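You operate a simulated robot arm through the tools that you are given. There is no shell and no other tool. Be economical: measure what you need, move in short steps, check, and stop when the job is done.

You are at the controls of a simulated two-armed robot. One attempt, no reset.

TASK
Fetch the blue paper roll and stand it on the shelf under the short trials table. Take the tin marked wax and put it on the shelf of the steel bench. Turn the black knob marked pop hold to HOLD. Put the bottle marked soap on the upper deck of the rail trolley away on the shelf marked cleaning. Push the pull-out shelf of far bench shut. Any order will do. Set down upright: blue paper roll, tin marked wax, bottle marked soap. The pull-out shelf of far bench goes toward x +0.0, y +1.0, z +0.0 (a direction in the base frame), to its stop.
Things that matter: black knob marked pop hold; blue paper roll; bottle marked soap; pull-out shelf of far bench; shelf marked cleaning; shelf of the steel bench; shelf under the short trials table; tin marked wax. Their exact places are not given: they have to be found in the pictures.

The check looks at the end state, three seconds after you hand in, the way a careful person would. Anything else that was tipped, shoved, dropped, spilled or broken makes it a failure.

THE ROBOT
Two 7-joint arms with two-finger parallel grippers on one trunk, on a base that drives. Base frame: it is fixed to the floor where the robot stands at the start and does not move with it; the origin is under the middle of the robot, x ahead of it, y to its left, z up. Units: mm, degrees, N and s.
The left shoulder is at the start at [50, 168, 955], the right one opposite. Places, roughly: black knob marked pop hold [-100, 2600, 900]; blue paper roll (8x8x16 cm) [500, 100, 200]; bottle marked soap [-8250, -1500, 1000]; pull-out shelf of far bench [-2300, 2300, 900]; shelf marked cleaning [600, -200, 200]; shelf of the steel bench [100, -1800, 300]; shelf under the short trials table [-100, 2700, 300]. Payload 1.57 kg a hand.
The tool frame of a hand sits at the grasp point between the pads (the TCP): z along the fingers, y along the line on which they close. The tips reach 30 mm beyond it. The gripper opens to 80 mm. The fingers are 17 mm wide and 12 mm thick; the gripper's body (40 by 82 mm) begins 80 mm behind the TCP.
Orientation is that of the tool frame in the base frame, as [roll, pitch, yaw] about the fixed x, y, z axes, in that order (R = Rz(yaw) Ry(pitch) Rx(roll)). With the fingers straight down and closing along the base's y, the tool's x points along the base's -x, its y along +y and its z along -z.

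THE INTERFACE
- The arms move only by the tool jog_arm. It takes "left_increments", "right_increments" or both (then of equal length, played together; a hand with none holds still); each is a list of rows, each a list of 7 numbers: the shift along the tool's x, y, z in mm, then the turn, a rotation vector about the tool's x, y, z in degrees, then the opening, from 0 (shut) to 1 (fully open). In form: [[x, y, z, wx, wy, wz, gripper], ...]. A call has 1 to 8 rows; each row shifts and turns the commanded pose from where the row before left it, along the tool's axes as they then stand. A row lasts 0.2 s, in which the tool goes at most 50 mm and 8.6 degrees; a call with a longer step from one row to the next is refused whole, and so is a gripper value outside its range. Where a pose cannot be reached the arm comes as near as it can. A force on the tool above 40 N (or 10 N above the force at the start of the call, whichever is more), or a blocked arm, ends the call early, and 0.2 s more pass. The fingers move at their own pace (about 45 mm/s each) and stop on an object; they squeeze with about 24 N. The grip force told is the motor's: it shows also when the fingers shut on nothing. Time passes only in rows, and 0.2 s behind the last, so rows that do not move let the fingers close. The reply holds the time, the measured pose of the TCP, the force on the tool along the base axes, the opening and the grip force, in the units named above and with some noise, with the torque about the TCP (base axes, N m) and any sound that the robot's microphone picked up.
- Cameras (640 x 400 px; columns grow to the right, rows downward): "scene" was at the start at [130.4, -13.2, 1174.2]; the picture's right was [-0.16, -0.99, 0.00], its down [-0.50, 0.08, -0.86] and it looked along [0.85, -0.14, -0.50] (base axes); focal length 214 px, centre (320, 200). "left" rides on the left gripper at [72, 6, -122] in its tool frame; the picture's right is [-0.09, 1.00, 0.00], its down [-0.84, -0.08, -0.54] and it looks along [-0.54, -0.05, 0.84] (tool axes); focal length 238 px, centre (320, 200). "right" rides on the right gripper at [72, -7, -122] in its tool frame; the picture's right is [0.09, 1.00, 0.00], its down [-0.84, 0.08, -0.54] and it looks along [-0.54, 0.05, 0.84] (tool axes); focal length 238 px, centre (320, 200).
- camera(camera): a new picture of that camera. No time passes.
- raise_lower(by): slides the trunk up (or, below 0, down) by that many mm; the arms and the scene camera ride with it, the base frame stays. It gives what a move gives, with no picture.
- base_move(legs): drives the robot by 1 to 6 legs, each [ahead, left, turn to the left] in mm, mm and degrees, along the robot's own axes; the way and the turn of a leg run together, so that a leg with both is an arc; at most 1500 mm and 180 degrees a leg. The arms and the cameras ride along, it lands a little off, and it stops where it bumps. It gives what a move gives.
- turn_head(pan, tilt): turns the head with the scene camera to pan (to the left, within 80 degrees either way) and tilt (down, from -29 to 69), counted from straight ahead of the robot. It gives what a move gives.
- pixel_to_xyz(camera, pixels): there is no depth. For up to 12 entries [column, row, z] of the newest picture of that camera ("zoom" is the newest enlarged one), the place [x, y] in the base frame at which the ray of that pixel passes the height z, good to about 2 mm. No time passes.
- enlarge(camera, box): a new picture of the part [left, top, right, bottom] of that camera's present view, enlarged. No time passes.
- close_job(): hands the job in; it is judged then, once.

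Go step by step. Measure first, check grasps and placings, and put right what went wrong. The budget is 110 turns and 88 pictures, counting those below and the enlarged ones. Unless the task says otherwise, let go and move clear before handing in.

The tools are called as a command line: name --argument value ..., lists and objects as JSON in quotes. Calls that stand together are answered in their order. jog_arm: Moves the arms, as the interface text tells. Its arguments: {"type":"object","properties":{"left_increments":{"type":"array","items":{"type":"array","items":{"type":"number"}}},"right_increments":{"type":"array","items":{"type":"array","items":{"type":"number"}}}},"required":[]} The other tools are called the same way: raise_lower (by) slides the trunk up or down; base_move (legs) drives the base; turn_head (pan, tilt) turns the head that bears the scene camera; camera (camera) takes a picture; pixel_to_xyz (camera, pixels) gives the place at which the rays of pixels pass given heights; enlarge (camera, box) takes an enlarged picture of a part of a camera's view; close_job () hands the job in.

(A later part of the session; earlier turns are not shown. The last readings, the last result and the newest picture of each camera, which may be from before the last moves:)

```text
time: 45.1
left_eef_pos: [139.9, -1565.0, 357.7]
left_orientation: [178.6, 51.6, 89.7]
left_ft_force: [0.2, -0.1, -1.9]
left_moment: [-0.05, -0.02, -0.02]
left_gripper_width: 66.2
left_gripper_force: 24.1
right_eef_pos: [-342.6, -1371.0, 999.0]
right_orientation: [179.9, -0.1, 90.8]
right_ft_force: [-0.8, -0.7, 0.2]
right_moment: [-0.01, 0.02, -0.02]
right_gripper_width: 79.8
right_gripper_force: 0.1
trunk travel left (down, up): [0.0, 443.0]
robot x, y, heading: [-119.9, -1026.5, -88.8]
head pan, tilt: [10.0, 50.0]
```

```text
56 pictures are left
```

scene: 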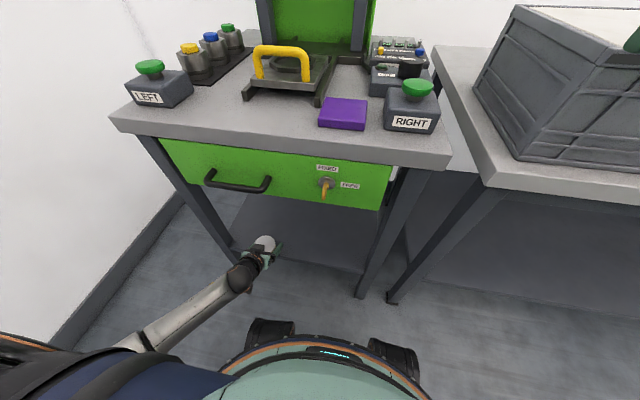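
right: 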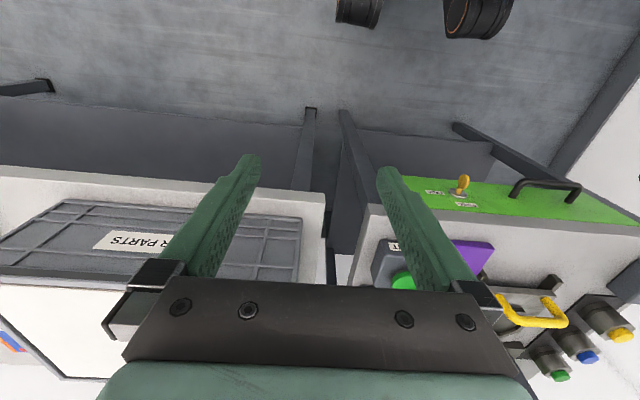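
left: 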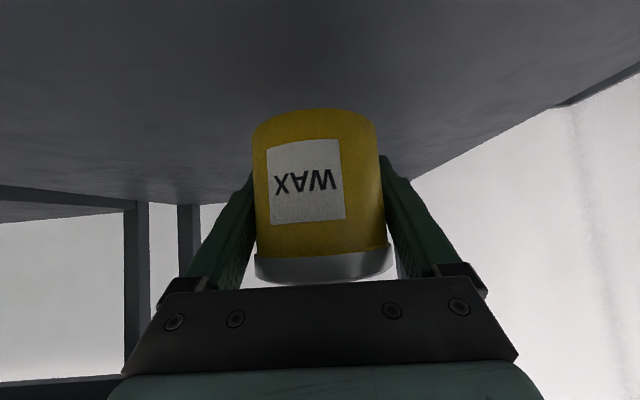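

Tin is fully over the shelf. I'll lower in small steps and watch the force.

jog_arm --left_increments '[[3.92, 0, 3.1, 0, 0, 0, 0], [3.92, 0, 3.1, 0, 0, 0, 0], [3.92, 0, 3.1, 0, 0, 0, 0], [3.92, 0, 3.1, 0, 0, 0, 0], [3.92, 0, 3.1, 0, 0, 0, 0], [0, 0, 0, 0, 0, 0, 0]]'

jog_arm --left_increments '[[2.35, 0, 1.86, 0, 0, 0, 0], [2.35, 0, 1.86, 0, 0, 0, 0], [0, 0, 0, 0, 0, 0, 0]]'

camera --camera "left"

```text
time: 46.5
left_eef_pos: [141.3, -1565.5, 331.9]
left_orientation: [178.4, 51.6, 89.6]
left_ft_force: [0.0, 0.6, -1.9]
left_moment: [-0.03, -0.03, 0.01]
left_gripper_width: 66.1
left_gripper_force: 23.6
right_eef_pos: [-342.2, -1370.3, 999.1]
right_orientation: [179.9, 0.1, 90.7]
right_ft_force: [0.6, 0.2, 0.4]
right_moment: [-0.02, 0.0, -0.01]
right_gripper_width: 80.2
right_gripper_force: 0.1
trunk travel left (down, up): [0.0, 443.0]
robot x, y, heading: [-117.8, -1028.3, -89.1]
head pan, tilt: [10.0, 50.0]
```

```text
time: 47.3
left_eef_pos: [142.5, -1564.9, 327.7]
left_orientation: [178.4, 51.7, 89.6]
left_ft_force: [-0.8, -0.1, 1.9]
left_moment: [0.14, 0.07, -0.04]
left_gripper_width: 66.5
left_gripper_force: 24.1
right_eef_pos: [-343.4, -1370.6, 997.9]
right_orientation: [179.8, 0.0, 90.6]
right_ft_force: [-0.4, 0.1, -0.1]
right_moment: [0.0, 0.01, 0.01]
right_gripper_width: 79.8
right_gripper_force: 0.1
trunk travel left (down, up): [0.0, 443.0]
robot x, y, heading: [-116.5, -1028.7, -89.6]
head pan, tilt: [10.0, 50.0]
```

```text
55 pictures are left
```

left: 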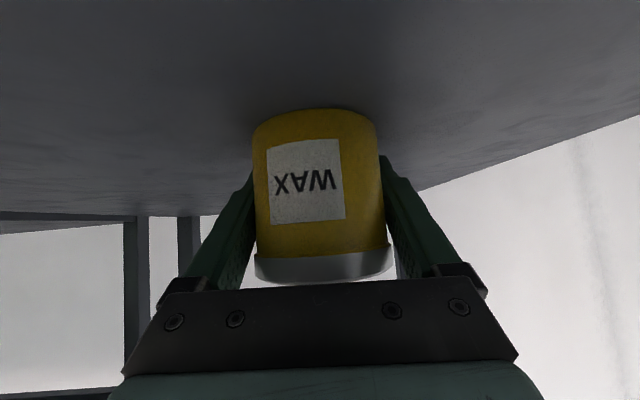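

The force turned positive (contact). I'll press 1.5 mm more, open, and back out along the tool axis.

jog_arm --left_increments '[[1.2, 0, 0.9, 0, 0, 0, 0], [0, 0, 0, 0, 0, 0, 1], [0, 0, 0, 0, 0, 0, 1], [0, 0, 0, 0, 0, 0, 1], [0, 0, -20, 0, 0, 0, 1], [0, 0, -35, 0, 0, 0, 1], [0, 0, -45, 0, 0, 0, 1], [0, 0, -45, 0, 0, 0, 1]]'

camera --camera "left"

```text
time: 49.1
left_eef_pos: [140.2, -1449.4, 418.6]
left_orientation: [178.5, 51.7, 89.6]
left_ft_force: [0.3, 0.3, 1.5]
left_moment: [-0.03, 0.0, 0.0]
left_gripper_width: 80.2
left_gripper_force: 0.0
right_eef_pos: [-342.5, -1371.0, 999.4]
right_orientation: [179.9, 0.1, 90.7]
right_ft_force: [0.3, -0.4, 0.1]
right_moment: [0.03, 0.0, 0.0]
right_gripper_width: 80.2
right_gripper_force: 0.1
trunk travel left (down, up): [0.0, 443.0]
robot x, y, heading: [-115.8, -1029.1, -89.3]
head pan, tilt: [10.0, 50.0]
```

```text
54 pictures are left
```

left: 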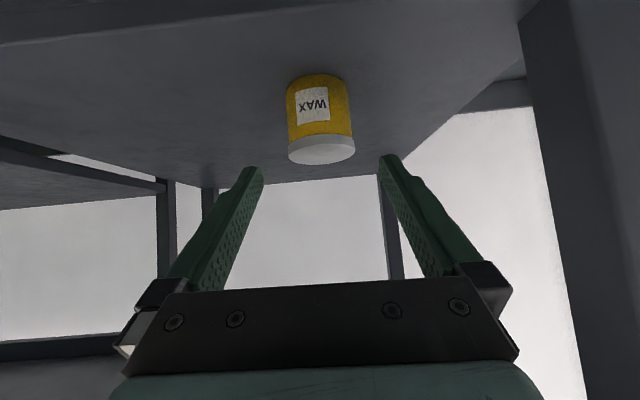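

Wax stands upright on the steel bench shelf. Next is soap: I'll back off, turn to face −x and look down the aisle.

base_move --legs '[[-280, 0, 0], [0, 0, -90]]'

turn_head --pan 0 --tilt 15

raise_lower --by 200

camera --camera "scene"

```text
time: 54.8
left_eef_pos: [-546.4, -1006.0, 418.2]
left_orientation: [178.6, 51.6, -1.3]
left_ft_force: [-0.5, 0.2, -0.5]
left_moment: [0.01, -0.04, 0.01]
left_gripper_width: 80.3
left_gripper_force: 0.0
right_eef_pos: [-459.2, -524.5, 998.0]
right_orientation: [179.9, 0.1, -0.1]
right_ft_force: [0.0, -0.4, -0.2]
right_moment: [0.02, 0.02, 0.01]
right_gripper_width: 79.8
right_gripper_force: 0.2
trunk travel left (down, up): [0.0, 443.0]
robot x, y, heading: [-119.2, -754.2, 179.9]
head pan, tilt: [10.0, 50.0]
```

```text
time: 55.8
left_eef_pos: [-544.8, -1004.9, 418.7]
left_orientation: [178.5, 51.7, -1.2]
left_ft_force: [0.2, -0.4, 0.2]
left_moment: [0.02, 0.0, -0.03]
left_gripper_width: 80.3
left_gripper_force: 0.0
right_eef_pos: [-459.3, -524.0, 999.0]
right_orientation: [179.8, 0.1, -0.2]
right_ft_force: [0.3, -0.4, 1.1]
right_moment: [-0.03, -0.05, -0.03]
right_gripper_width: 80.0
right_gripper_force: 0.1
trunk travel left (down, up): [0.0, 443.0]
robot x, y, heading: [-114.5, -753.1, 180.0]
head pan, tilt: [0.0, 15.0]
```

```text
time: 58.0
left_eef_pos: [-544.9, -1005.9, 617.4]
left_orientation: [178.5, 51.6, -1.2]
left_ft_force: [-0.4, -0.1, 0.4]
left_moment: [-0.01, -0.01, 0.01]
left_gripper_width: 80.0
left_gripper_force: 0.0
right_eef_pos: [-459.4, -524.1, 1197.1]
right_orientation: [179.9, 0.0, -0.1]
right_ft_force: [-0.3, 0.0, 0.0]
right_moment: [0.02, 0.02, 0.0]
right_gripper_width: 79.9
right_gripper_force: 0.2
trunk travel left (down, up): [-200.0, 243.0]
robot x, y, heading: [-116.3, -760.3, 180.0]
head pan, tilt: [0.0, 15.0]
```

```text
53 pictures are left
```

scene: 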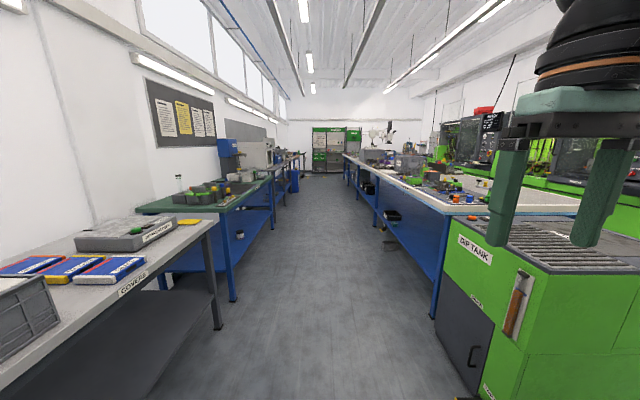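

The aisle runs straight ahead. I'll measure its edges and zoom in on the far end.

pixel_to_xyz --camera "scene" --pixels '[[470, 398, 0], [433, 318, 0], [234, 300, 0], [217, 328, 0], [376, 226, 0], [275, 234, 0], [348, 186, 0], [302, 176, 0], [340, 172, 0]]'

enlarge --camera "scene" --box '[240, 110, 400, 210]'

```text
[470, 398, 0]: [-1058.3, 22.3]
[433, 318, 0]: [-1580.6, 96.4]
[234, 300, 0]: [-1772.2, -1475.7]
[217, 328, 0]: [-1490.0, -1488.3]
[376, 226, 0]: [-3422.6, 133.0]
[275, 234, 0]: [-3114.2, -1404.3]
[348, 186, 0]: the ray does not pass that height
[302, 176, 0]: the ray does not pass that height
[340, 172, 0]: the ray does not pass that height
```

```text
4.00 times, centred on (320, 160) of scene
```

zoom: 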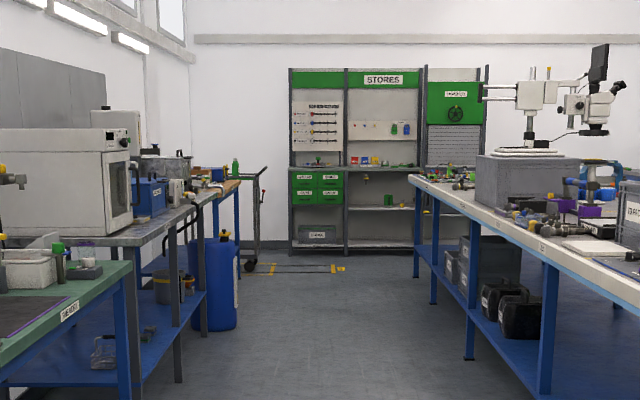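

The aisle is clear from y≈−1400 to 0, with a trolley with a green bottle at the far left. Driving 6 m ahead.

base_move --legs '[[1500, -40, 0], [1500, 0, 0], [1500, 0, 0], [1400, 0, 0]]'

turn_head --pan 25 --tilt 15

camera --camera "scene"

```text
refused: leg 1 is longer than a leg can be; nothing moved
```

```text
time: 58.9
left_eef_pos: [-545.3, -1006.0, 617.6]
left_orientation: [178.4, 51.7, -1.2]
left_ft_force: [-0.2, -0.3, 0.4]
left_moment: [0.03, -0.02, -0.01]
left_gripper_width: 80.0
left_gripper_force: 0.0
right_eef_pos: [-460.2, -524.7, 1198.0]
right_orientation: [179.8, 0.0, -0.1]
right_ft_force: [-0.4, 0.4, -0.2]
right_moment: [-0.02, -0.05, -0.01]
right_gripper_width: 80.0
right_gripper_force: 0.2
trunk travel left (down, up): [-200.0, 243.0]
robot x, y, heading: [-123.8, -758.9, 180.1]
head pan, tilt: [25.0, 15.0]
```

```text
51 pictures are left
```

scene: 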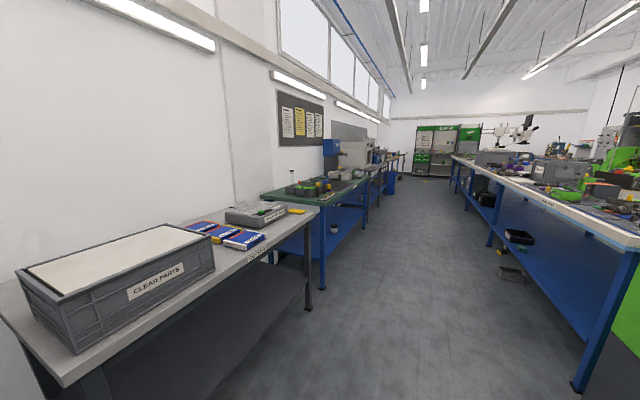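

The leg was slightly over length; I'll shorten it and re-issue.

base_move --legs '[[1490, -40, -0.1], [1500, 0, 0], [1500, 0, 0], [1500, 0, 0], [900, 0, 0]]'

camera --camera "scene"

```text
time: 91.4
left_eef_pos: [-7337.5, -1178.6, 619.9]
left_orientation: [178.6, 51.6, 2.3]
left_ft_force: [0.4, 0.0, 0.7]
left_moment: [-0.01, 0.01, 0.04]
left_gripper_width: 80.0
left_gripper_force: 0.0
right_eef_pos: [-7282.0, -693.2, 1198.4]
right_orientation: [179.9, 0.0, 3.4]
right_ft_force: [0.4, -0.6, 0.3]
right_moment: [-0.05, 0.0, 0.01]
right_gripper_width: 79.8
right_gripper_force: 0.0
trunk travel left (down, up): [-200.0, 243.0]
robot x, y, heading: [-6924.9, -904.2, -176.7]
head pan, tilt: [25.0, 15.0]
```

```text
50 pictures are left
```

scene: 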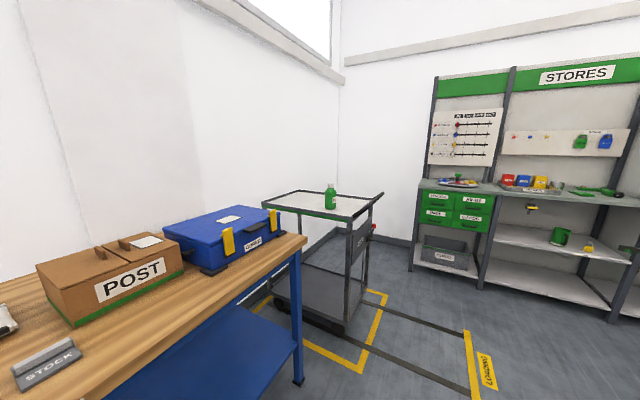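

The trolley with a green bottle (px 330,195) is ahead-left. I'll zoom in.

enlarge --camera "scene" --box '[240, 160, 400, 260]'

pixel_to_xyz --camera "scene" --pixels '[[330, 208, 950], [330, 208, 900], [330, 208, 850], [348, 333, 0], [347, 218, 900], [347, 218, 850], [262, 204, 900], [262, 204, 850], [384, 193, 950], [300, 382, 0]]'

```text
4.00 times, centred on (320, 210) of scene
```

zoom: 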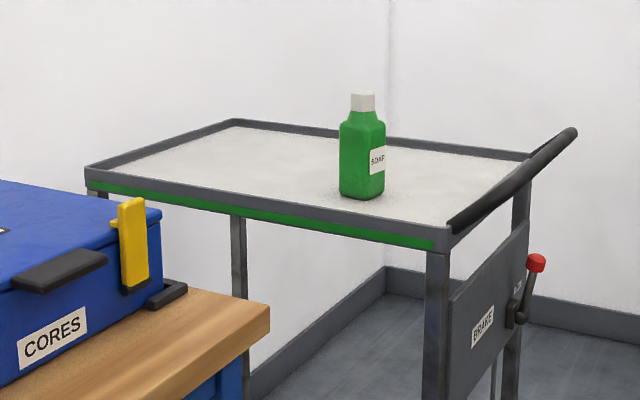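

```text
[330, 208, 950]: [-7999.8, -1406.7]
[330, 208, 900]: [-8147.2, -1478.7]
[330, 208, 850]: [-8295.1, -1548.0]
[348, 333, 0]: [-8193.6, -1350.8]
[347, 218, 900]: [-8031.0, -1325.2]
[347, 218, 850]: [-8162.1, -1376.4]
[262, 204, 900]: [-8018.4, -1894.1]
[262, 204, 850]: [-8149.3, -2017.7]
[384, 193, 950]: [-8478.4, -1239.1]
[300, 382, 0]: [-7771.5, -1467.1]
```

The label reads SOAP; the bottle stands near (−8180, −1490) on the trolley's upper deck. I'll approach diagonally, staying clear of the table and handle, and raise the trunk.

base_move --legs '[[920, -80, 0], [0, 0, 41.7]]'

turn_head --pan 0 --tilt 30

raise_lower --by 123

camera --camera "scene"

enlarge --camera "scene" --box '[200, 130, 440, 280]'

```text
time: 97.3
left_eef_pos: [-8134.8, -1272.3, 621.2]
left_orientation: [-177.9, 52.3, 23.8]
left_ft_force: [1.3, 15.1, 4.5]
left_moment: [-0.06, -0.02, -0.05]
left_gripper_width: 68.1
left_gripper_force: 0.2
right_eef_pos: [-8244.0, -814.9, 1197.7]
right_orientation: [179.8, 0.1, 24.1]
right_ft_force: [0.3, -0.8, -0.6]
right_moment: [0.02, 0.0, 0.03]
right_gripper_width: 80.1
right_gripper_force: 0.2
trunk travel left (down, up): [-200.0, 243.0]
robot x, y, heading: [-7840.3, -888.6, -156.2]
head pan, tilt: [25.0, 15.0]
stopped in leg 2: the force on the tool passed its limit at 47 N (the readings are from after the stop); the commanded pose is now the measured one
```

```text
time: 98.2
left_eef_pos: [-8134.8, -1273.5, 621.1]
left_orientation: [-178.4, 52.1, 23.5]
left_ft_force: [0.2, 20.0, 5.8]
left_moment: [-0.03, 0.03, -0.15]
left_gripper_width: 63.8
left_gripper_force: 0.0
right_eef_pos: [-8244.9, -815.5, 1197.9]
right_orientation: [179.8, 0.0, 24.0]
right_ft_force: [0.5, 0.9, 0.0]
right_moment: [0.04, -0.01, -0.03]
right_gripper_width: 79.6
right_gripper_force: 0.0
trunk travel left (down, up): [-200.0, 243.0]
robot x, y, heading: [-7839.0, -890.0, -155.7]
head pan, tilt: [0.0, 30.0]
```

```text
time: 99.7
left_eef_pos: [-8129.9, -1274.8, 738.4]
left_orientation: [-178.6, 51.2, 23.9]
left_ft_force: [18.2, 14.1, -13.7]
left_moment: [0.87, -0.4, 0.76]
left_gripper_width: 74.9
left_gripper_force: 0.0
right_eef_pos: [-8243.6, -816.6, 1321.2]
right_orientation: [179.9, 0.1, 24.0]
right_ft_force: [-0.8, 0.0, -0.5]
right_moment: [0.0, 0.0, 0.01]
right_gripper_width: 79.9
right_gripper_force: 0.1
trunk travel left (down, up): [-323.0, 120.0]
robot x, y, heading: [-7841.1, -891.1, -155.9]
head pan, tilt: [0.0, 30.0]
```

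```text
48 pictures are left
```

scene: 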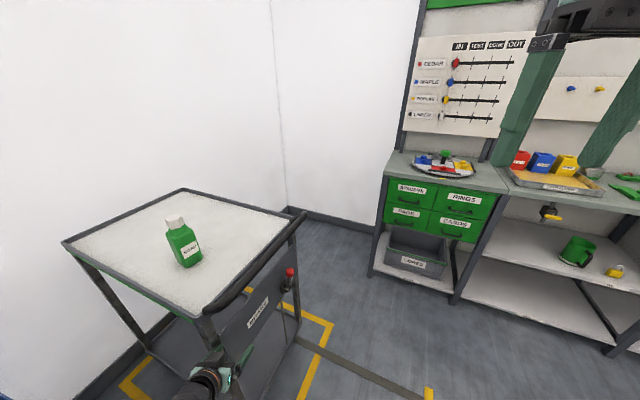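

```text
2.67 times, centred on (320, 205) of scene
```

zoom: 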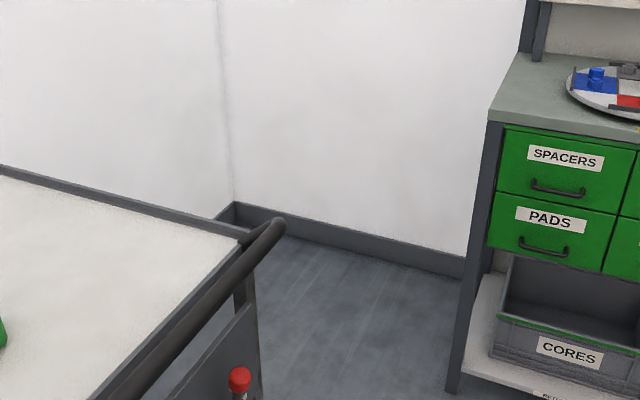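

My low left hand bumped the trolley's front post during the turn (15–20 N); the bottle is still standing. I'll reverse straight away from it and recheck.

base_move --legs '[[-250, 0, 0]]'

camera --camera "scene"

```text
time: 101.5
left_eef_pos: [-7904.1, -1174.4, 743.5]
left_orientation: [-178.5, 52.2, 23.9]
left_ft_force: [-0.2, 0.6, 0.3]
left_moment: [-0.01, 0.03, 0.0]
left_gripper_width: 80.3
left_gripper_force: 0.0
right_eef_pos: [-8016.6, -716.1, 1323.1]
right_orientation: [179.9, 0.0, 24.4]
right_ft_force: [-0.5, 0.4, -0.1]
right_moment: [0.0, 0.03, 0.02]
right_gripper_width: 80.0
right_gripper_force: 0.1
trunk travel left (down, up): [-323.0, 120.0]
robot x, y, heading: [-7611.9, -788.3, -155.5]
head pan, tilt: [0.0, 30.0]
```

```text
46 pictures are left
```

scene: 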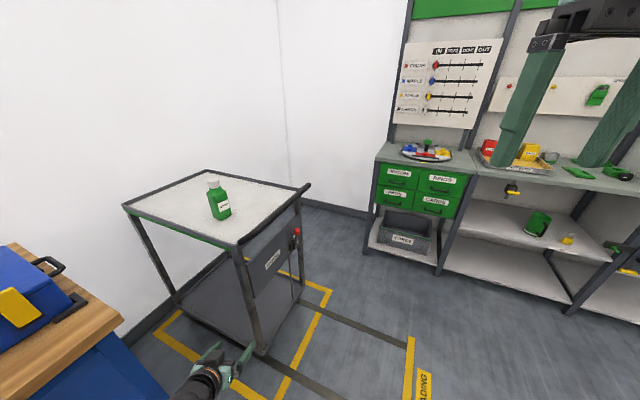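

Clear of contact. I'll compare the trolley's position with before and measure the bottle.

pixel_to_xyz --camera "scene" --pixels '[[262, 352, 0], [234, 247, 880], [221, 218, 880], [221, 218, 860], [213, 183, 1020], [124, 206, 880], [298, 191, 900], [334, 291, 0], [275, 400, 0]]'

enlarge --camera "scene" --box '[110, 150, 350, 380]'

```text
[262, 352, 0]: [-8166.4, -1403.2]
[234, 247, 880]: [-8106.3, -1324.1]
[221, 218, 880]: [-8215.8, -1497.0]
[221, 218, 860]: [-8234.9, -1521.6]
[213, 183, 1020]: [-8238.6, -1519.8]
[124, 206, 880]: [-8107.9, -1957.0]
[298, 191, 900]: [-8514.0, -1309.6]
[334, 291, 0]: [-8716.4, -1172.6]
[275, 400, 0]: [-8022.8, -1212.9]
```

```text
1.74 times, centred on (230, 265) of scene
```

zoom: 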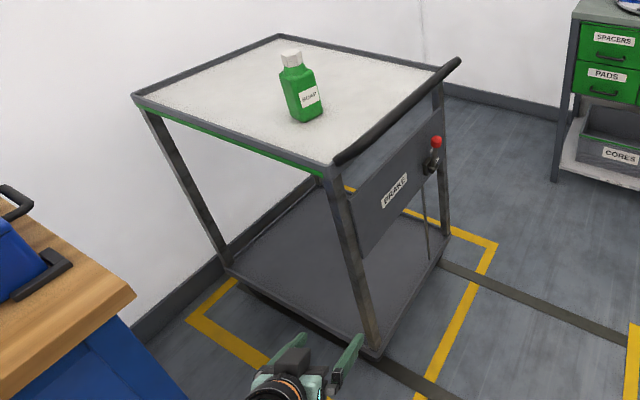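

The trolley sits square with its near edge at x≈−8107, and the bottle is near (−8230, −1515). I'll raise the trunk and left hand well above deck height before approaching.

raise_lower --by 120

jog_arm --left_increments '[[-38, 0, -29.6, 0, 0, 0, 1], [-38, 0, -29.6, 0, 0, 0, 1], [-38, 0, -29.6, 0, 0, 0, 1], [-38, 0, -29.6, 0, 0, 0, 1], [-38, 0, -29.6, 0, 0, 0, 1], [-38, 0, -29.6, 0, 0, 0, 1]]'

base_move --legs '[[0, 0, 20.5]]'

turn_head --pan 0 --tilt 40

camera --camera "scene"

camera --camera "left"

```text
time: 103.0
left_eef_pos: [-7904.1, -1175.2, 863.0]
left_orientation: [-178.5, 52.1, 24.0]
left_ft_force: [0.0, 0.1, -0.4]
left_moment: [0.03, 0.0, 0.0]
left_gripper_width: 80.2
left_gripper_force: 0.0
right_eef_pos: [-8017.9, -717.0, 1441.6]
right_orientation: [179.9, 0.0, 24.3]
right_ft_force: [0.0, -0.3, -0.4]
right_moment: [0.0, 0.04, -0.01]
right_gripper_width: 79.8
right_gripper_force: 0.0
trunk travel left (down, up): [-443.0, 0.0]
robot x, y, heading: [-7611.4, -786.8, -155.8]
head pan, tilt: [0.0, 30.0]
```

```text
time: 104.4
left_eef_pos: [-7908.9, -1182.2, 1150.3]
left_orientation: [-178.5, 52.0, 24.0]
left_ft_force: [1.3, -0.1, -0.8]
left_moment: [0.03, 0.01, -0.03]
left_gripper_width: 79.7
left_gripper_force: 0.1
left hand out of reach, approached as far as the arm can: row 5, 6
right_eef_pos: [-8017.4, -717.3, 1440.4]
right_orientation: [180.0, 0.0, 24.2]
right_ft_force: [-0.7, -0.6, -0.2]
right_moment: [-0.02, 0.01, 0.01]
right_gripper_width: 79.9
right_gripper_force: 0.1
trunk travel left (down, up): [-443.0, 0.0]
robot x, y, heading: [-7609.7, -790.4, -155.7]
head pan, tilt: [0.0, 30.0]
```

```text
time: 105.9
left_eef_pos: [-7753.5, -1261.3, 1150.8]
left_orientation: [-178.4, 52.0, 44.3]
left_ft_force: [0.0, -0.4, 0.2]
left_moment: [0.05, -0.01, -0.03]
left_gripper_width: 79.8
left_gripper_force: 0.0
right_eef_pos: [-8017.2, -861.6, 1441.8]
right_orientation: [179.9, 0.0, 44.6]
right_ft_force: [-0.4, -0.1, 0.2]
right_moment: [0.02, 0.0, 0.02]
right_gripper_width: 80.0
right_gripper_force: 0.1
trunk travel left (down, up): [-443.0, 0.0]
robot x, y, heading: [-7609.2, -787.4, -135.3]
head pan, tilt: [0.0, 30.0]
```

```text
time: 106.6
left_eef_pos: [-7753.6, -1261.3, 1150.1]
left_orientation: [-178.5, 52.1, 44.3]
left_ft_force: [0.4, 0.6, -0.4]
left_moment: [-0.01, 0.01, 0.03]
left_gripper_width: 79.7
left_gripper_force: 0.1
right_eef_pos: [-8017.7, -861.7, 1441.3]
right_orientation: [180.0, -0.1, 44.5]
right_ft_force: [0.5, -0.8, -0.7]
right_moment: [-0.01, 0.0, 0.01]
right_gripper_width: 79.9
right_gripper_force: 0.0
trunk travel left (down, up): [-443.0, 0.0]
robot x, y, heading: [-7613.4, -788.1, -135.6]
head pan, tilt: [0.0, 40.0]
```

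```text
44 pictures are left
```

scene: 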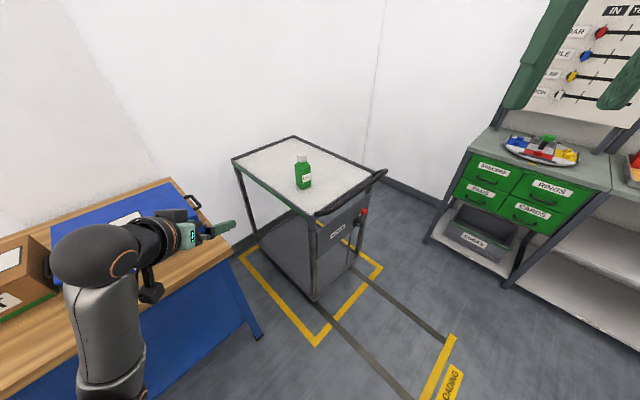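

```text
43 pictures are left
```

left: 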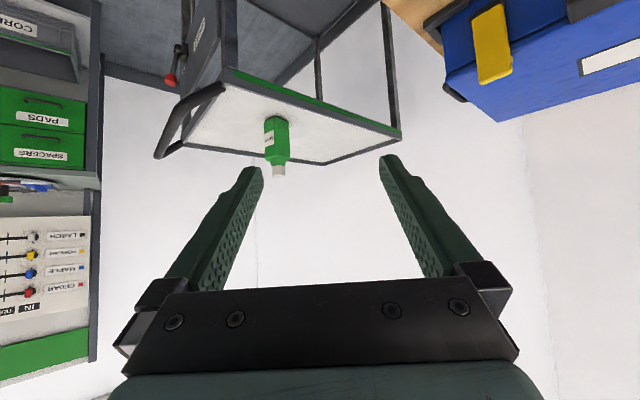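

enlarge --camera "scene" --box '[255, 140, 351, 200]'

pixel_to_xyz --camera "scene" --pixels '[[303, 156, 1020], [303, 156, 1050], [304, 186, 880], [304, 186, 900], [310, 218, 900], [310, 218, 880], [232, 162, 900], [383, 172, 950]]'

pixel_to_xyz --camera "left" --pixels '[[279, 173, 1020], [279, 173, 1050], [275, 119, 880], [275, 119, 900], [228, 72, 900], [228, 72, 880]]'

```text
6.67 times, centred on (303, 170) of scene
```

zoom: 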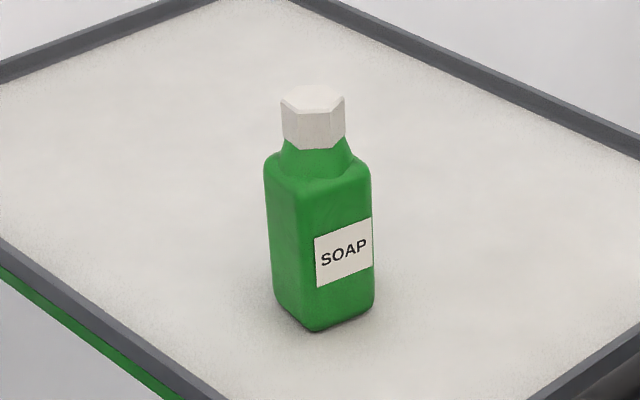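

```text
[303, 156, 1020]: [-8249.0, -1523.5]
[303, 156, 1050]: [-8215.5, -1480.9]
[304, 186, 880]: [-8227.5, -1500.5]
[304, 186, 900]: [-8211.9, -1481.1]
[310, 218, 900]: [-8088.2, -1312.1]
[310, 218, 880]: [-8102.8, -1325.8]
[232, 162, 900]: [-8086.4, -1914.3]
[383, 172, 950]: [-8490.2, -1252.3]
```

```text
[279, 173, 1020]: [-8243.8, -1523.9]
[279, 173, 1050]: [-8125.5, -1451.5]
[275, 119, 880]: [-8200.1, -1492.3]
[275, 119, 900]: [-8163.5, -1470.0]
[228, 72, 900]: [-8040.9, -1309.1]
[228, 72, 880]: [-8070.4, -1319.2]
```

The cap top is at (−8246, −1523, ~1020) and the deck at ~870; the bottle body is ~54 mm deep along y and label side along x. I'll yaw the hand 30° inward so it closes along y, then drive closer.

jog_arm --left_increments '[[0, 0, 0, 5.9, 0, 4.6, 1], [0, 0, 0, 5.9, 0, 4.6, 1], [0, 0, 0, 5.9, 0, 4.6, 1], [0, 0, 0, 5.9, 0, 4.6, 1]]'

base_move --legs '[[0, 0, -14.4], [336, 120, 0]]'

camera --camera "left"

camera --camera "scene"

```text
time: 107.6
left_eef_pos: [-7754.0, -1261.3, 1150.7]
left_orientation: [-178.7, 52.5, 14.1]
left_ft_force: [0.8, -0.1, -0.3]
left_moment: [0.0, 0.0, 0.01]
left_gripper_width: 79.8
left_gripper_force: 0.0
right_eef_pos: [-8016.7, -861.7, 1441.5]
right_orientation: [179.9, 0.0, 44.5]
right_ft_force: [0.2, 0.0, -0.5]
right_moment: [-0.03, -0.01, 0.0]
right_gripper_width: 80.1
right_gripper_force: 0.1
trunk travel left (down, up): [-443.0, 0.0]
robot x, y, heading: [-7613.1, -789.8, -135.3]
head pan, tilt: [0.0, 40.0]
```

```text
time: 110.8
left_eef_pos: [-8109.0, -1485.7, 1150.4]
left_orientation: [-178.6, 52.5, -0.5]
left_ft_force: [-0.4, -0.6, -0.8]
left_moment: [0.02, 0.0, 0.0]
left_gripper_width: 80.1
left_gripper_force: 0.2
right_eef_pos: [-8262.5, -1033.2, 1441.7]
right_orientation: [180.0, 0.0, 29.8]
right_ft_force: [-0.3, 0.1, -0.3]
right_moment: [0.01, 0.02, -0.03]
right_gripper_width: 80.0
right_gripper_force: 0.0
trunk travel left (down, up): [-443.0, 0.0]
robot x, y, heading: [-7848.1, -1062.0, -150.3]
head pan, tilt: [0.0, 40.0]
```

```text
41 pictures are left
```

left: 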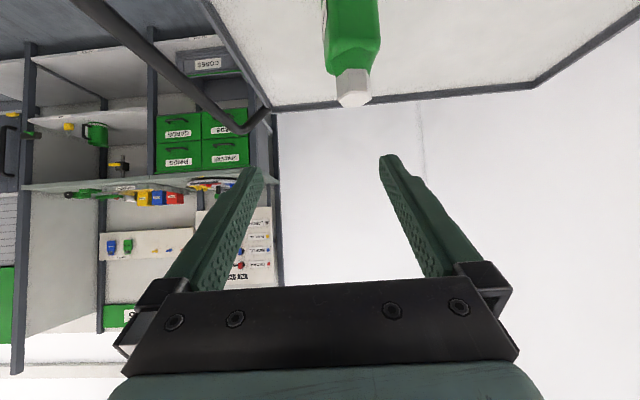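

```text
40 pictures are left
```

scene: 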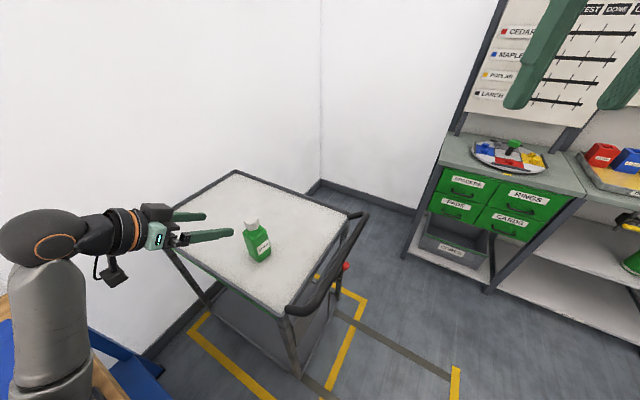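

pixel_to_xyz --camera "left" --pixels '[[354, 97, 1020], [354, 97, 1010], [354, 97, 1030], [326, 50, 980], [381, 38, 980]]'

pixel_to_xyz --camera "scene" --pixels '[[251, 221, 1020], [251, 221, 1010], [251, 221, 1030], [261, 262, 870], [263, 262, 880], [284, 310, 880], [284, 310, 890]]'

enlarge --camera "scene" --box '[200, 195, 320, 285]'

```text
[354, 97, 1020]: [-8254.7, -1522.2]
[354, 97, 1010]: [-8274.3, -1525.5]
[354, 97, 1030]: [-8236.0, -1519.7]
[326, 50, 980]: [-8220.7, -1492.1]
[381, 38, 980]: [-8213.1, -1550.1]
```

```text
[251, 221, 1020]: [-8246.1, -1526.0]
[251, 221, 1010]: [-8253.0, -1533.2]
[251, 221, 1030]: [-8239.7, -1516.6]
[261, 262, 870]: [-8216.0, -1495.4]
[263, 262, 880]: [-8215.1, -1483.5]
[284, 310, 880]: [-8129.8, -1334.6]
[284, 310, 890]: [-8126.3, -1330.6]
```

```text
4.44 times, centred on (260, 240) of scene
```

zoom: 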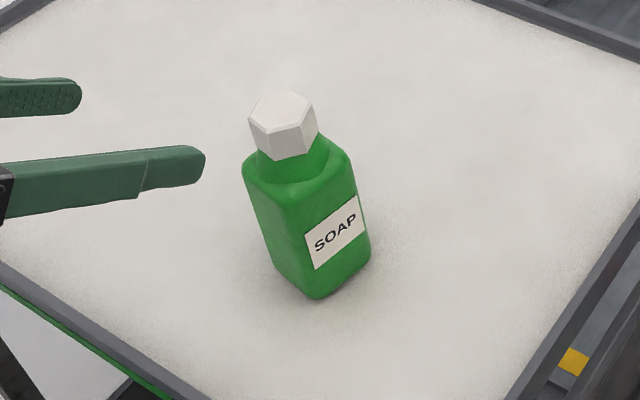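

Bottle centre (−8245, −1521), body ~58 mm across y. I'll move to a pre-grasp 150 mm short on the axis and check.

jog_arm --left_increments '[[27, 12, 27, 0, 0, 0, 1], [26, 12, 27, 0, 0, 0, 1], [26, 11, 28, 0, 0, 0, 1], [0, 0, 30, 0, 0, 0, 1], [0, 0, 0, 0, 0, 0, 1]]'

camera --camera "left"

```text
time: 112.0
left_eef_pos: [-8150.4, -1516.5, 1019.9]
left_orientation: [-178.7, 52.5, -0.4]
left_ft_force: [0.5, -0.7, 0.6]
left_moment: [0.01, -0.01, 0.0]
left_gripper_width: 79.9
left_gripper_force: 0.0
right_eef_pos: [-8260.6, -1031.8, 1441.7]
right_orientation: [179.8, 0.2, 29.7]
right_ft_force: [1.1, 0.7, -0.6]
right_moment: [-0.01, 0.01, -0.01]
right_gripper_width: 80.2
right_gripper_force: 0.1
trunk travel left (down, up): [-443.0, 0.0]
robot x, y, heading: [-7854.4, -1065.9, -150.0]
head pan, tilt: [0.0, 40.0]
```

```text
38 pictures are left
```

left: 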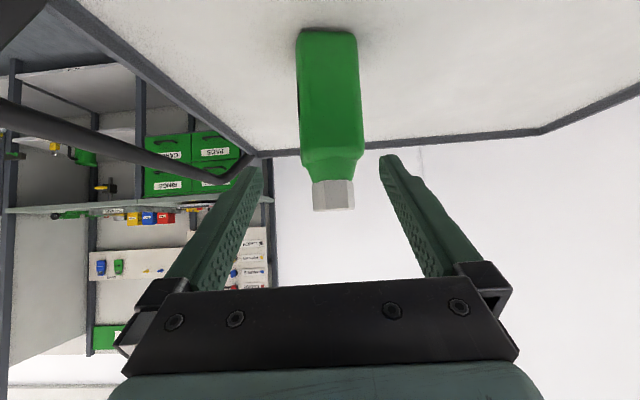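

Well aligned (bottle near col 333). I'll advance 118 mm with a +3 mm shift and close.

jog_arm --left_increments '[[0, 3, 30, 0, 0, 0, 1], [0, 1, 30, 0, 0, 0, 1], [0, 0, 30, 0, 0, 0, 1], [0, 0, 27, 0, 0, 0, 1], [0, 0, 0, 0, 0, 0, 0], [0, 0, 0, 0, 0, 0, 0], [0, 0, 0, 0, 0, 0, 0], [0, 0, 0, 0, 0, 0, 0]]'

jog_arm --left_increments '[[-16, 0, -12, 0, 0, 0, 0], [-32, 0, -25, 0, 0, 0, 0], [-32, 0, -25, 0, 0, 0, 0], [-32, 0, -25, 0, 0, 0, 0]]'

camera --camera "left"

```text
time: 113.8
left_eef_pos: [-8241.5, -1515.3, 950.0]
left_orientation: [-178.6, 52.6, -0.4]
left_ft_force: [-0.3, -0.4, -0.8]
left_moment: [-0.07, 0.15, -0.01]
left_gripper_width: 60.1
left_gripper_force: 24.3
right_eef_pos: [-8263.0, -1032.4, 1441.3]
right_orientation: [180.0, 0.0, 29.7]
right_ft_force: [-0.3, 0.2, -0.1]
right_moment: [0.0, 0.0, 0.01]
right_gripper_width: 80.1
right_gripper_force: 0.1
trunk travel left (down, up): [-443.0, 0.0]
robot x, y, heading: [-7851.5, -1063.4, -150.0]
head pan, tilt: [0.0, 40.0]
```

```text
time: 114.8
left_eef_pos: [-8241.7, -1520.7, 1088.4]
left_orientation: [-178.7, 52.2, -0.4]
left_ft_force: [-0.5, -0.2, -2.8]
left_moment: [-0.01, -0.02, -0.03]
left_gripper_width: 59.9
left_gripper_force: 23.9
right_eef_pos: [-8262.5, -1032.1, 1441.2]
right_orientation: [179.8, 0.0, 29.7]
right_ft_force: [0.3, 1.2, -0.4]
right_moment: [0.01, 0.04, 0.0]
right_gripper_width: 80.1
right_gripper_force: 0.0
trunk travel left (down, up): [-443.0, 0.0]
robot x, y, heading: [-7852.9, -1060.9, -149.9]
head pan, tilt: [0.0, 40.0]
```

```text
37 pictures are left
```

left: 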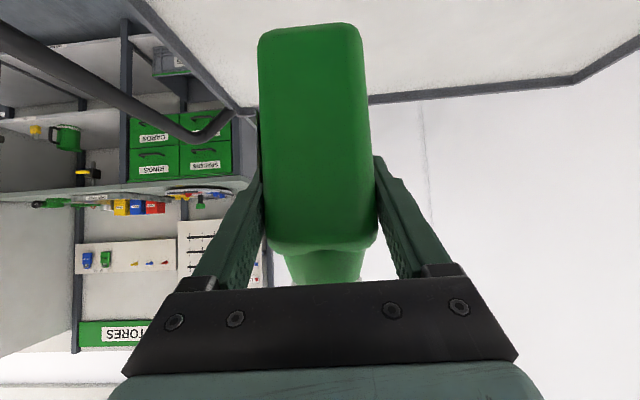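

The bottle is gripped (60 mm) and lifted clear. I'll reverse out, turn clockwise to face +x, and drive partway home.

base_move --legs '[[-450, 0, 0], [0, 0, -105], [0, 0, -105]]'

```text
time: 126.3
left_eef_pos: [-6914.1, -626.3, 1087.7]
left_orientation: [-178.5, 52.4, 151.0]
left_ft_force: [0.5, -0.4, -3.2]
left_moment: [0.03, 0.05, -0.02]
left_gripper_width: 59.9
left_gripper_force: 23.8
right_eef_pos: [-7128.3, -1064.4, 1441.8]
right_orientation: [180.0, -0.1, -178.6]
right_ft_force: [-0.1, -0.4, -0.2]
right_moment: [0.0, 0.01, 0.02]
right_gripper_width: 80.0
right_gripper_force: 0.0
trunk travel left (down, up): [-443.0, 0.0]
robot x, y, heading: [-7473.8, -840.7, 1.4]
head pan, tilt: [0.0, 40.0]
```

base_move --legs '[[1480, 60, -1.4], [1500, 0, 0], [1500, 0, 0]]'

```text
time: 147.6
left_eef_pos: [-2454.1, -622.5, 1089.3]
left_orientation: [-178.6, 52.4, 148.4]
left_ft_force: [-0.4, 0.2, -3.6]
left_moment: [-0.01, 0.03, 0.05]
left_gripper_width: 60.0
left_gripper_force: 24.5
right_eef_pos: [-2690.6, -1050.7, 1440.6]
right_orientation: [180.0, 0.0, 178.7]
right_ft_force: [0.2, -0.1, -0.1]
right_moment: [0.0, -0.01, -0.01]
right_gripper_width: 80.1
right_gripper_force: 0.0
trunk travel left (down, up): [-443.0, 0.0]
robot x, y, heading: [-3026.1, -815.7, -1.2]
head pan, tilt: [0.0, 40.0]
```

On course. I'll continue to a spot facing the empty right part of the cleaning shelf (y≈−460), then lower the trunk.

base_move --legs '[[1290, 63, 1.2], [1286, 63, 0]]'

raise_lower --by -443

jog_arm --left_increments '[[0, 0, 0, -5.9, 0, -4.6, 0], [0, 0, 0, -5.9, 0, -4.6, 0], [0, 0, 0, -5.9, 0, -4.6, 0], [0, 0, 0, -5.9, 0, -4.6, 0]]'

camera --camera "scene"

```text
time: 160.1
left_eef_pos: [111.6, -474.8, 1087.3]
left_orientation: [-178.6, 52.4, 149.7]
left_ft_force: [0.8, 0.0, -3.7]
left_moment: [0.01, 0.03, 0.0]
left_gripper_width: 59.8
left_gripper_force: 23.9
right_eef_pos: [-114.3, -909.5, 1440.8]
right_orientation: [179.9, 0.1, 180.0]
right_ft_force: [0.6, -0.7, -0.7]
right_moment: [0.0, -0.02, 0.01]
right_gripper_width: 80.1
right_gripper_force: 0.1
trunk travel left (down, up): [-443.0, 0.0]
robot x, y, heading: [-456.4, -681.1, 0.2]
head pan, tilt: [0.0, 40.0]
```

```text
refused: -443 is not a number from -400 to 400
```

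```text
time: 161.1
left_eef_pos: [109.9, -475.7, 1087.6]
left_orientation: [-178.4, 51.9, 179.9]
left_ft_force: [-0.3, 0.0, -3.1]
left_moment: [-0.02, 0.05, -0.02]
left_gripper_width: 60.0
left_gripper_force: 23.8
right_eef_pos: [-113.3, -910.2, 1441.5]
right_orientation: [180.0, 0.0, 180.0]
right_ft_force: [-0.8, 0.5, 0.2]
right_moment: [0.05, 0.0, 0.02]
right_gripper_width: 80.0
right_gripper_force: 0.0
trunk travel left (down, up): [-443.0, 0.0]
robot x, y, heading: [-455.0, -675.9, 0.0]
head pan, tilt: [0.0, 40.0]
```

```text
36 pictures are left
```

scene: 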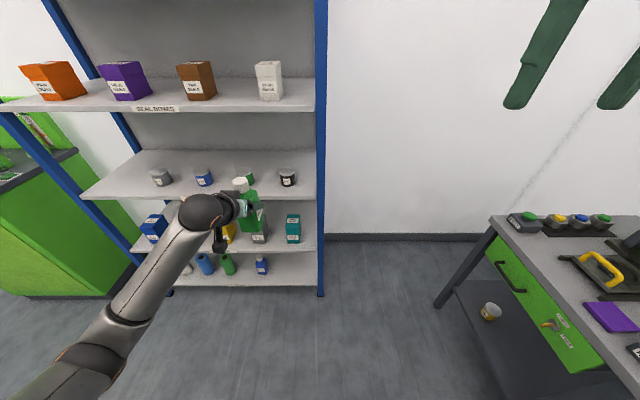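

Wax is visible still standing. I'll lower the trunk fully and jog the hand down in front of the rack.

raise_lower --by -300

raise_lower --by -143

jog_arm --left_increments '[[38, 0, 30, 0, 0, 0, 0], [38, 0, 30, 0, 0, 0, 0], [38, 0, 30, 0, 0, 0, 0], [38, 0, 30, 0, 0, 0, 0], [38, 0, 30, 0, 0, 0, 0], [38, 0, 30, 0, 0, 0, 0], [38, 0, 30, 0, 0, 0, 0], [38, 0, 30, 0, 0, 0, 0]]'

turn_head --pan 15 --tilt 45

camera --camera "scene"

```text
time: 164.1
left_eef_pos: [108.7, -475.8, 787.6]
left_orientation: [-178.5, 51.9, 179.7]
left_ft_force: [-0.1, 0.3, -4.2]
left_moment: [0.02, 0.02, 0.0]
left_gripper_width: 60.0
left_gripper_force: 24.3
right_eef_pos: [-114.6, -908.8, 1141.6]
right_orientation: [179.9, 0.1, 179.9]
right_ft_force: [-0.3, -0.6, -0.4]
right_moment: [-0.03, 0.01, 0.01]
right_gripper_width: 79.8
right_gripper_force: 0.0
trunk travel left (down, up): [-143.0, 300.0]
robot x, y, heading: [-452.4, -676.7, 0.3]
head pan, tilt: [0.0, 40.0]
```

```text
time: 165.8
left_eef_pos: [109.8, -476.8, 645.4]
left_orientation: [-178.5, 51.9, 179.6]
left_ft_force: [-0.4, -0.7, -4.1]
left_moment: [-0.02, 0.04, -0.01]
left_gripper_width: 60.0
left_gripper_force: 24.0
right_eef_pos: [-114.3, -908.7, 999.5]
right_orientation: [179.9, 0.0, -180.0]
right_ft_force: [0.2, -0.1, 0.5]
right_moment: [-0.01, 0.0, 0.01]
right_gripper_width: 80.0
right_gripper_force: 0.0
trunk travel left (down, up): [0.0, 443.0]
robot x, y, heading: [-454.5, -677.2, -0.1]
head pan, tilt: [0.0, 40.0]
```

```text
time: 167.8
left_eef_pos: [101.3, -422.4, 251.5]
left_orientation: [174.4, 50.8, 175.9]
left_ft_force: [1.0, 0.5, -4.1]
left_moment: [0.01, 0.05, 0.01]
left_gripper_width: 59.7
left_gripper_force: 24.1
right_eef_pos: [-114.5, -909.6, 998.2]
right_orientation: [179.9, 0.1, 179.9]
right_ft_force: [-0.3, 0.8, 0.6]
right_moment: [0.02, 0.0, 0.01]
right_gripper_width: 80.1
right_gripper_force: 0.1
trunk travel left (down, up): [0.0, 443.0]
robot x, y, heading: [-455.3, -677.2, 0.1]
head pan, tilt: [0.0, 40.0]
stopped in row 8 (left hand): the arm was blocked; the commanded pose is now the measured one
```

```text
time: 168.6
left_eef_pos: [102.9, -424.0, 251.0]
left_orientation: [174.6, 50.8, 176.0]
left_ft_force: [-1.2, -0.1, -4.0]
left_moment: [0.0, 0.0, -0.01]
left_gripper_width: 60.2
left_gripper_force: 24.4
right_eef_pos: [-114.9, -906.2, 999.1]
right_orientation: [180.0, 0.0, 179.9]
right_ft_force: [0.7, 0.6, 0.5]
right_moment: [-0.03, 0.02, -0.01]
right_gripper_width: 80.0
right_gripper_force: 0.2
trunk travel left (down, up): [0.0, 443.0]
robot x, y, heading: [-457.7, -679.7, -0.1]
head pan, tilt: [15.0, 45.0]
```

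```text
35 pictures are left
```

scene: 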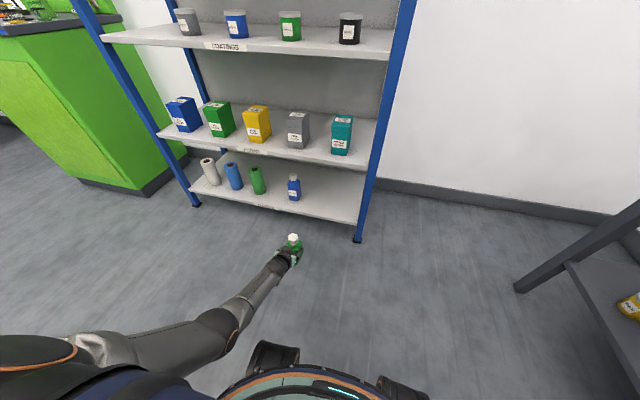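

The arm hit its reach limit at 558 mm ahead with a slight tilt. I'll pull back 70 mm, level the orientation, and shift to y≈−460.

jog_arm --left_increments '[[21, -18, -27, 2.3, -1.2, -2.5, 0], [22, -16, -28, 0, 0, 0, 0], [0, 0, 0, 0, 0, 0, 0]]'

camera --camera "left"

enlarge --camera "scene" --box '[180, 120, 420, 270]'

```text
time: 169.6
left_eef_pos: [43.6, -427.0, 259.2]
left_orientation: [176.2, 53.1, 177.8]
left_ft_force: [0.3, 0.3, -4.2]
left_moment: [-0.04, 0.02, -0.01]
left_gripper_width: 59.5
left_gripper_force: 24.1
right_eef_pos: [-115.0, -909.7, 997.5]
right_orientation: [179.8, 0.0, 179.9]
right_ft_force: [0.1, -0.6, -0.6]
right_moment: [0.03, 0.0, 0.04]
right_gripper_width: 79.7
right_gripper_force: 0.0
trunk travel left (down, up): [0.0, 443.0]
robot x, y, heading: [-460.8, -679.2, -0.2]
head pan, tilt: [15.0, 45.0]
stopped in row 3 (left hand): the arm was blocked; the commanded pose is now the measured one
```

```text
34 pictures are left
```

left: 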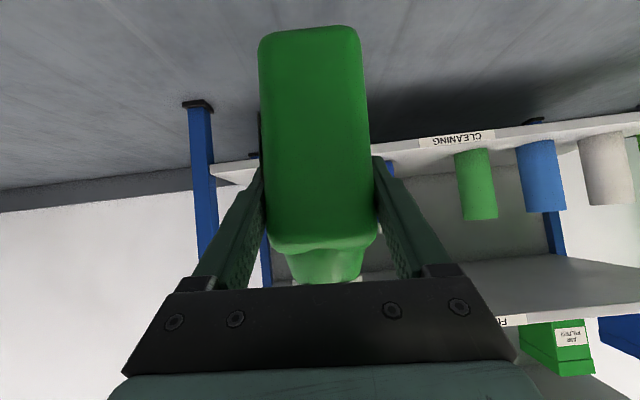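

```text
2.67 times, centred on (300, 195) of scene
```

zoom: 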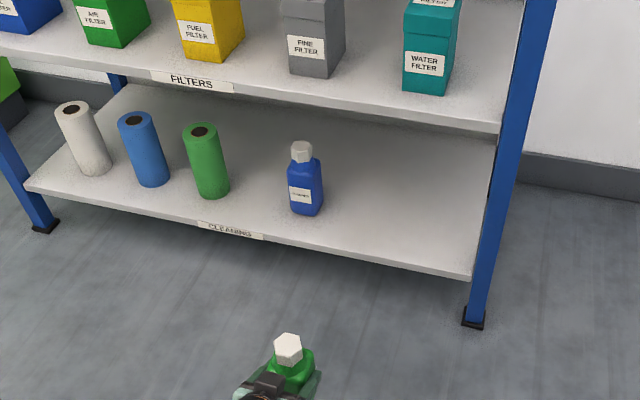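

The block looks like the forearm against my own base. I'll move the hand outward and slightly up and level it.

jog_arm --left_increments '[[-12, 20, -10, 2.1, 1.1, -1.4, 0], [0, 25, 0, 0, 0, 0, 0], [0, 25, 0, 0, 0, 0, 0], [0, 0, 0, 0, 0, 0, 0]]'

jog_arm --left_increments '[[12, 0, 10, 0, 0, 0, 0], [12, 0, 10, 0, 0, 0, 0], [12, 0, 10, 0, 0, 0, 0], [0, 0, 0, 0, 0, 0, 0]]'

camera --camera "scene"

```text
time: 170.6
left_eef_pos: [41.2, -363.3, 277.6]
left_orientation: [-179.3, 52.1, -179.6]
left_ft_force: [0.6, -0.2, -3.5]
left_moment: [-0.01, -0.02, -0.03]
left_gripper_width: 59.8
left_gripper_force: 24.3
right_eef_pos: [-113.6, -907.5, 997.8]
right_orientation: [179.9, -0.1, -180.0]
right_ft_force: [0.0, -0.4, -0.2]
right_moment: [0.0, 0.01, -0.02]
right_gripper_width: 79.9
right_gripper_force: 0.0
trunk travel left (down, up): [0.0, 443.0]
robot x, y, heading: [-456.5, -677.1, 0.2]
head pan, tilt: [15.0, 45.0]
```

```text
time: 171.6
left_eef_pos: [43.5, -363.0, 231.1]
left_orientation: [-179.4, 52.1, -179.6]
left_ft_force: [0.9, -0.1, -3.0]
left_moment: [0.01, 0.01, -0.03]
left_gripper_width: 59.7
left_gripper_force: 24.0
right_eef_pos: [-114.3, -910.5, 997.6]
right_orientation: [179.9, -0.1, -180.0]
right_ft_force: [1.0, -0.9, -0.6]
right_moment: [-0.02, -0.02, -0.02]
right_gripper_width: 80.2
right_gripper_force: 0.1
trunk travel left (down, up): [0.0, 443.0]
robot x, y, heading: [-454.4, -676.4, 0.2]
head pan, tilt: [15.0, 45.0]
```

```text
32 pictures are left
```

scene: 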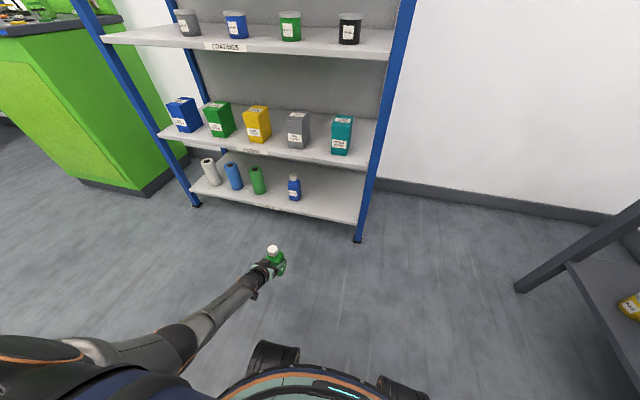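

This pose works (left offset 313, z 231). I'll raise 30 mm, shift the base right, and drive in until just short of the shelf edge.

jog_arm --left_increments '[[-24, 0, -18, 0, 0, 0, 0], [0, 0, 0, 0, 0, 0, 0]]'

base_move --legs '[[0, -95, 0], [260, 0, 0]]'

camera --camera "scene"

camera --camera "left"

```text
time: 172.2
left_eef_pos: [43.2, -362.9, 259.8]
left_orientation: [-179.3, 52.1, -179.6]
left_ft_force: [0.2, 0.0, -4.4]
left_moment: [-0.02, -0.03, -0.01]
left_gripper_width: 59.7
left_gripper_force: 24.3
right_eef_pos: [-113.6, -909.2, 999.7]
right_orientation: [179.9, 0.0, 180.0]
right_ft_force: [-0.1, -0.3, -0.4]
right_moment: [0.03, 0.0, -0.01]
right_gripper_width: 80.0
right_gripper_force: 0.1
trunk travel left (down, up): [0.0, 443.0]
robot x, y, heading: [-457.4, -679.2, -0.2]
head pan, tilt: [15.0, 45.0]
```

```text
time: 175.1
left_eef_pos: [300.1, -459.8, 259.8]
left_orientation: [-179.4, 52.1, -179.8]
left_ft_force: [0.2, -0.3, -3.3]
left_moment: [-0.02, 0.0, 0.02]
left_gripper_width: 59.9
left_gripper_force: 24.0
right_eef_pos: [140.9, -1005.5, 998.7]
right_orientation: [179.9, 0.0, 179.9]
right_ft_force: [0.4, 0.5, 0.4]
right_moment: [-0.02, -0.01, -0.03]
right_gripper_width: 79.9
right_gripper_force: 0.2
trunk travel left (down, up): [0.0, 443.0]
robot x, y, heading: [-199.1, -777.8, -0.2]
head pan, tilt: [15.0, 45.0]
```

```text
31 pictures are left
```

scene: 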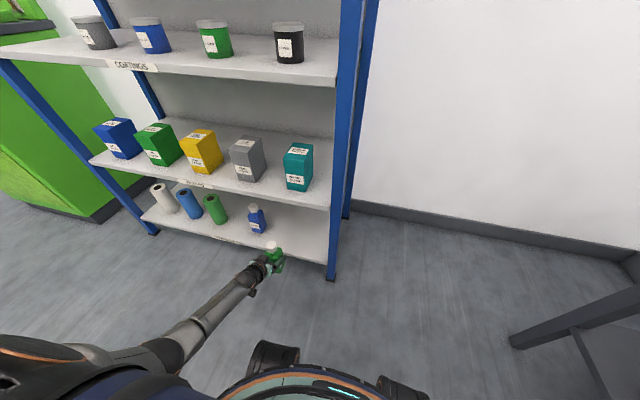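

```text
30 pictures are left
```

left: 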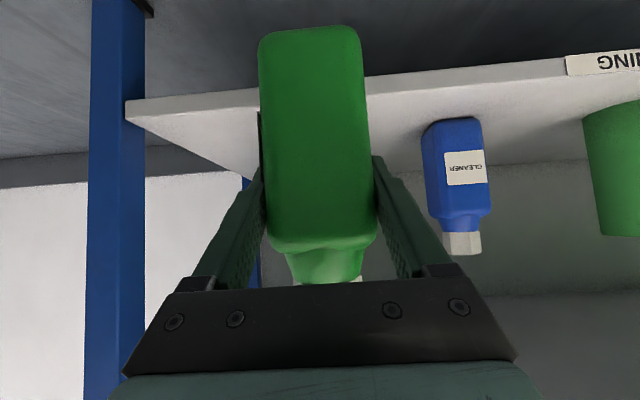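

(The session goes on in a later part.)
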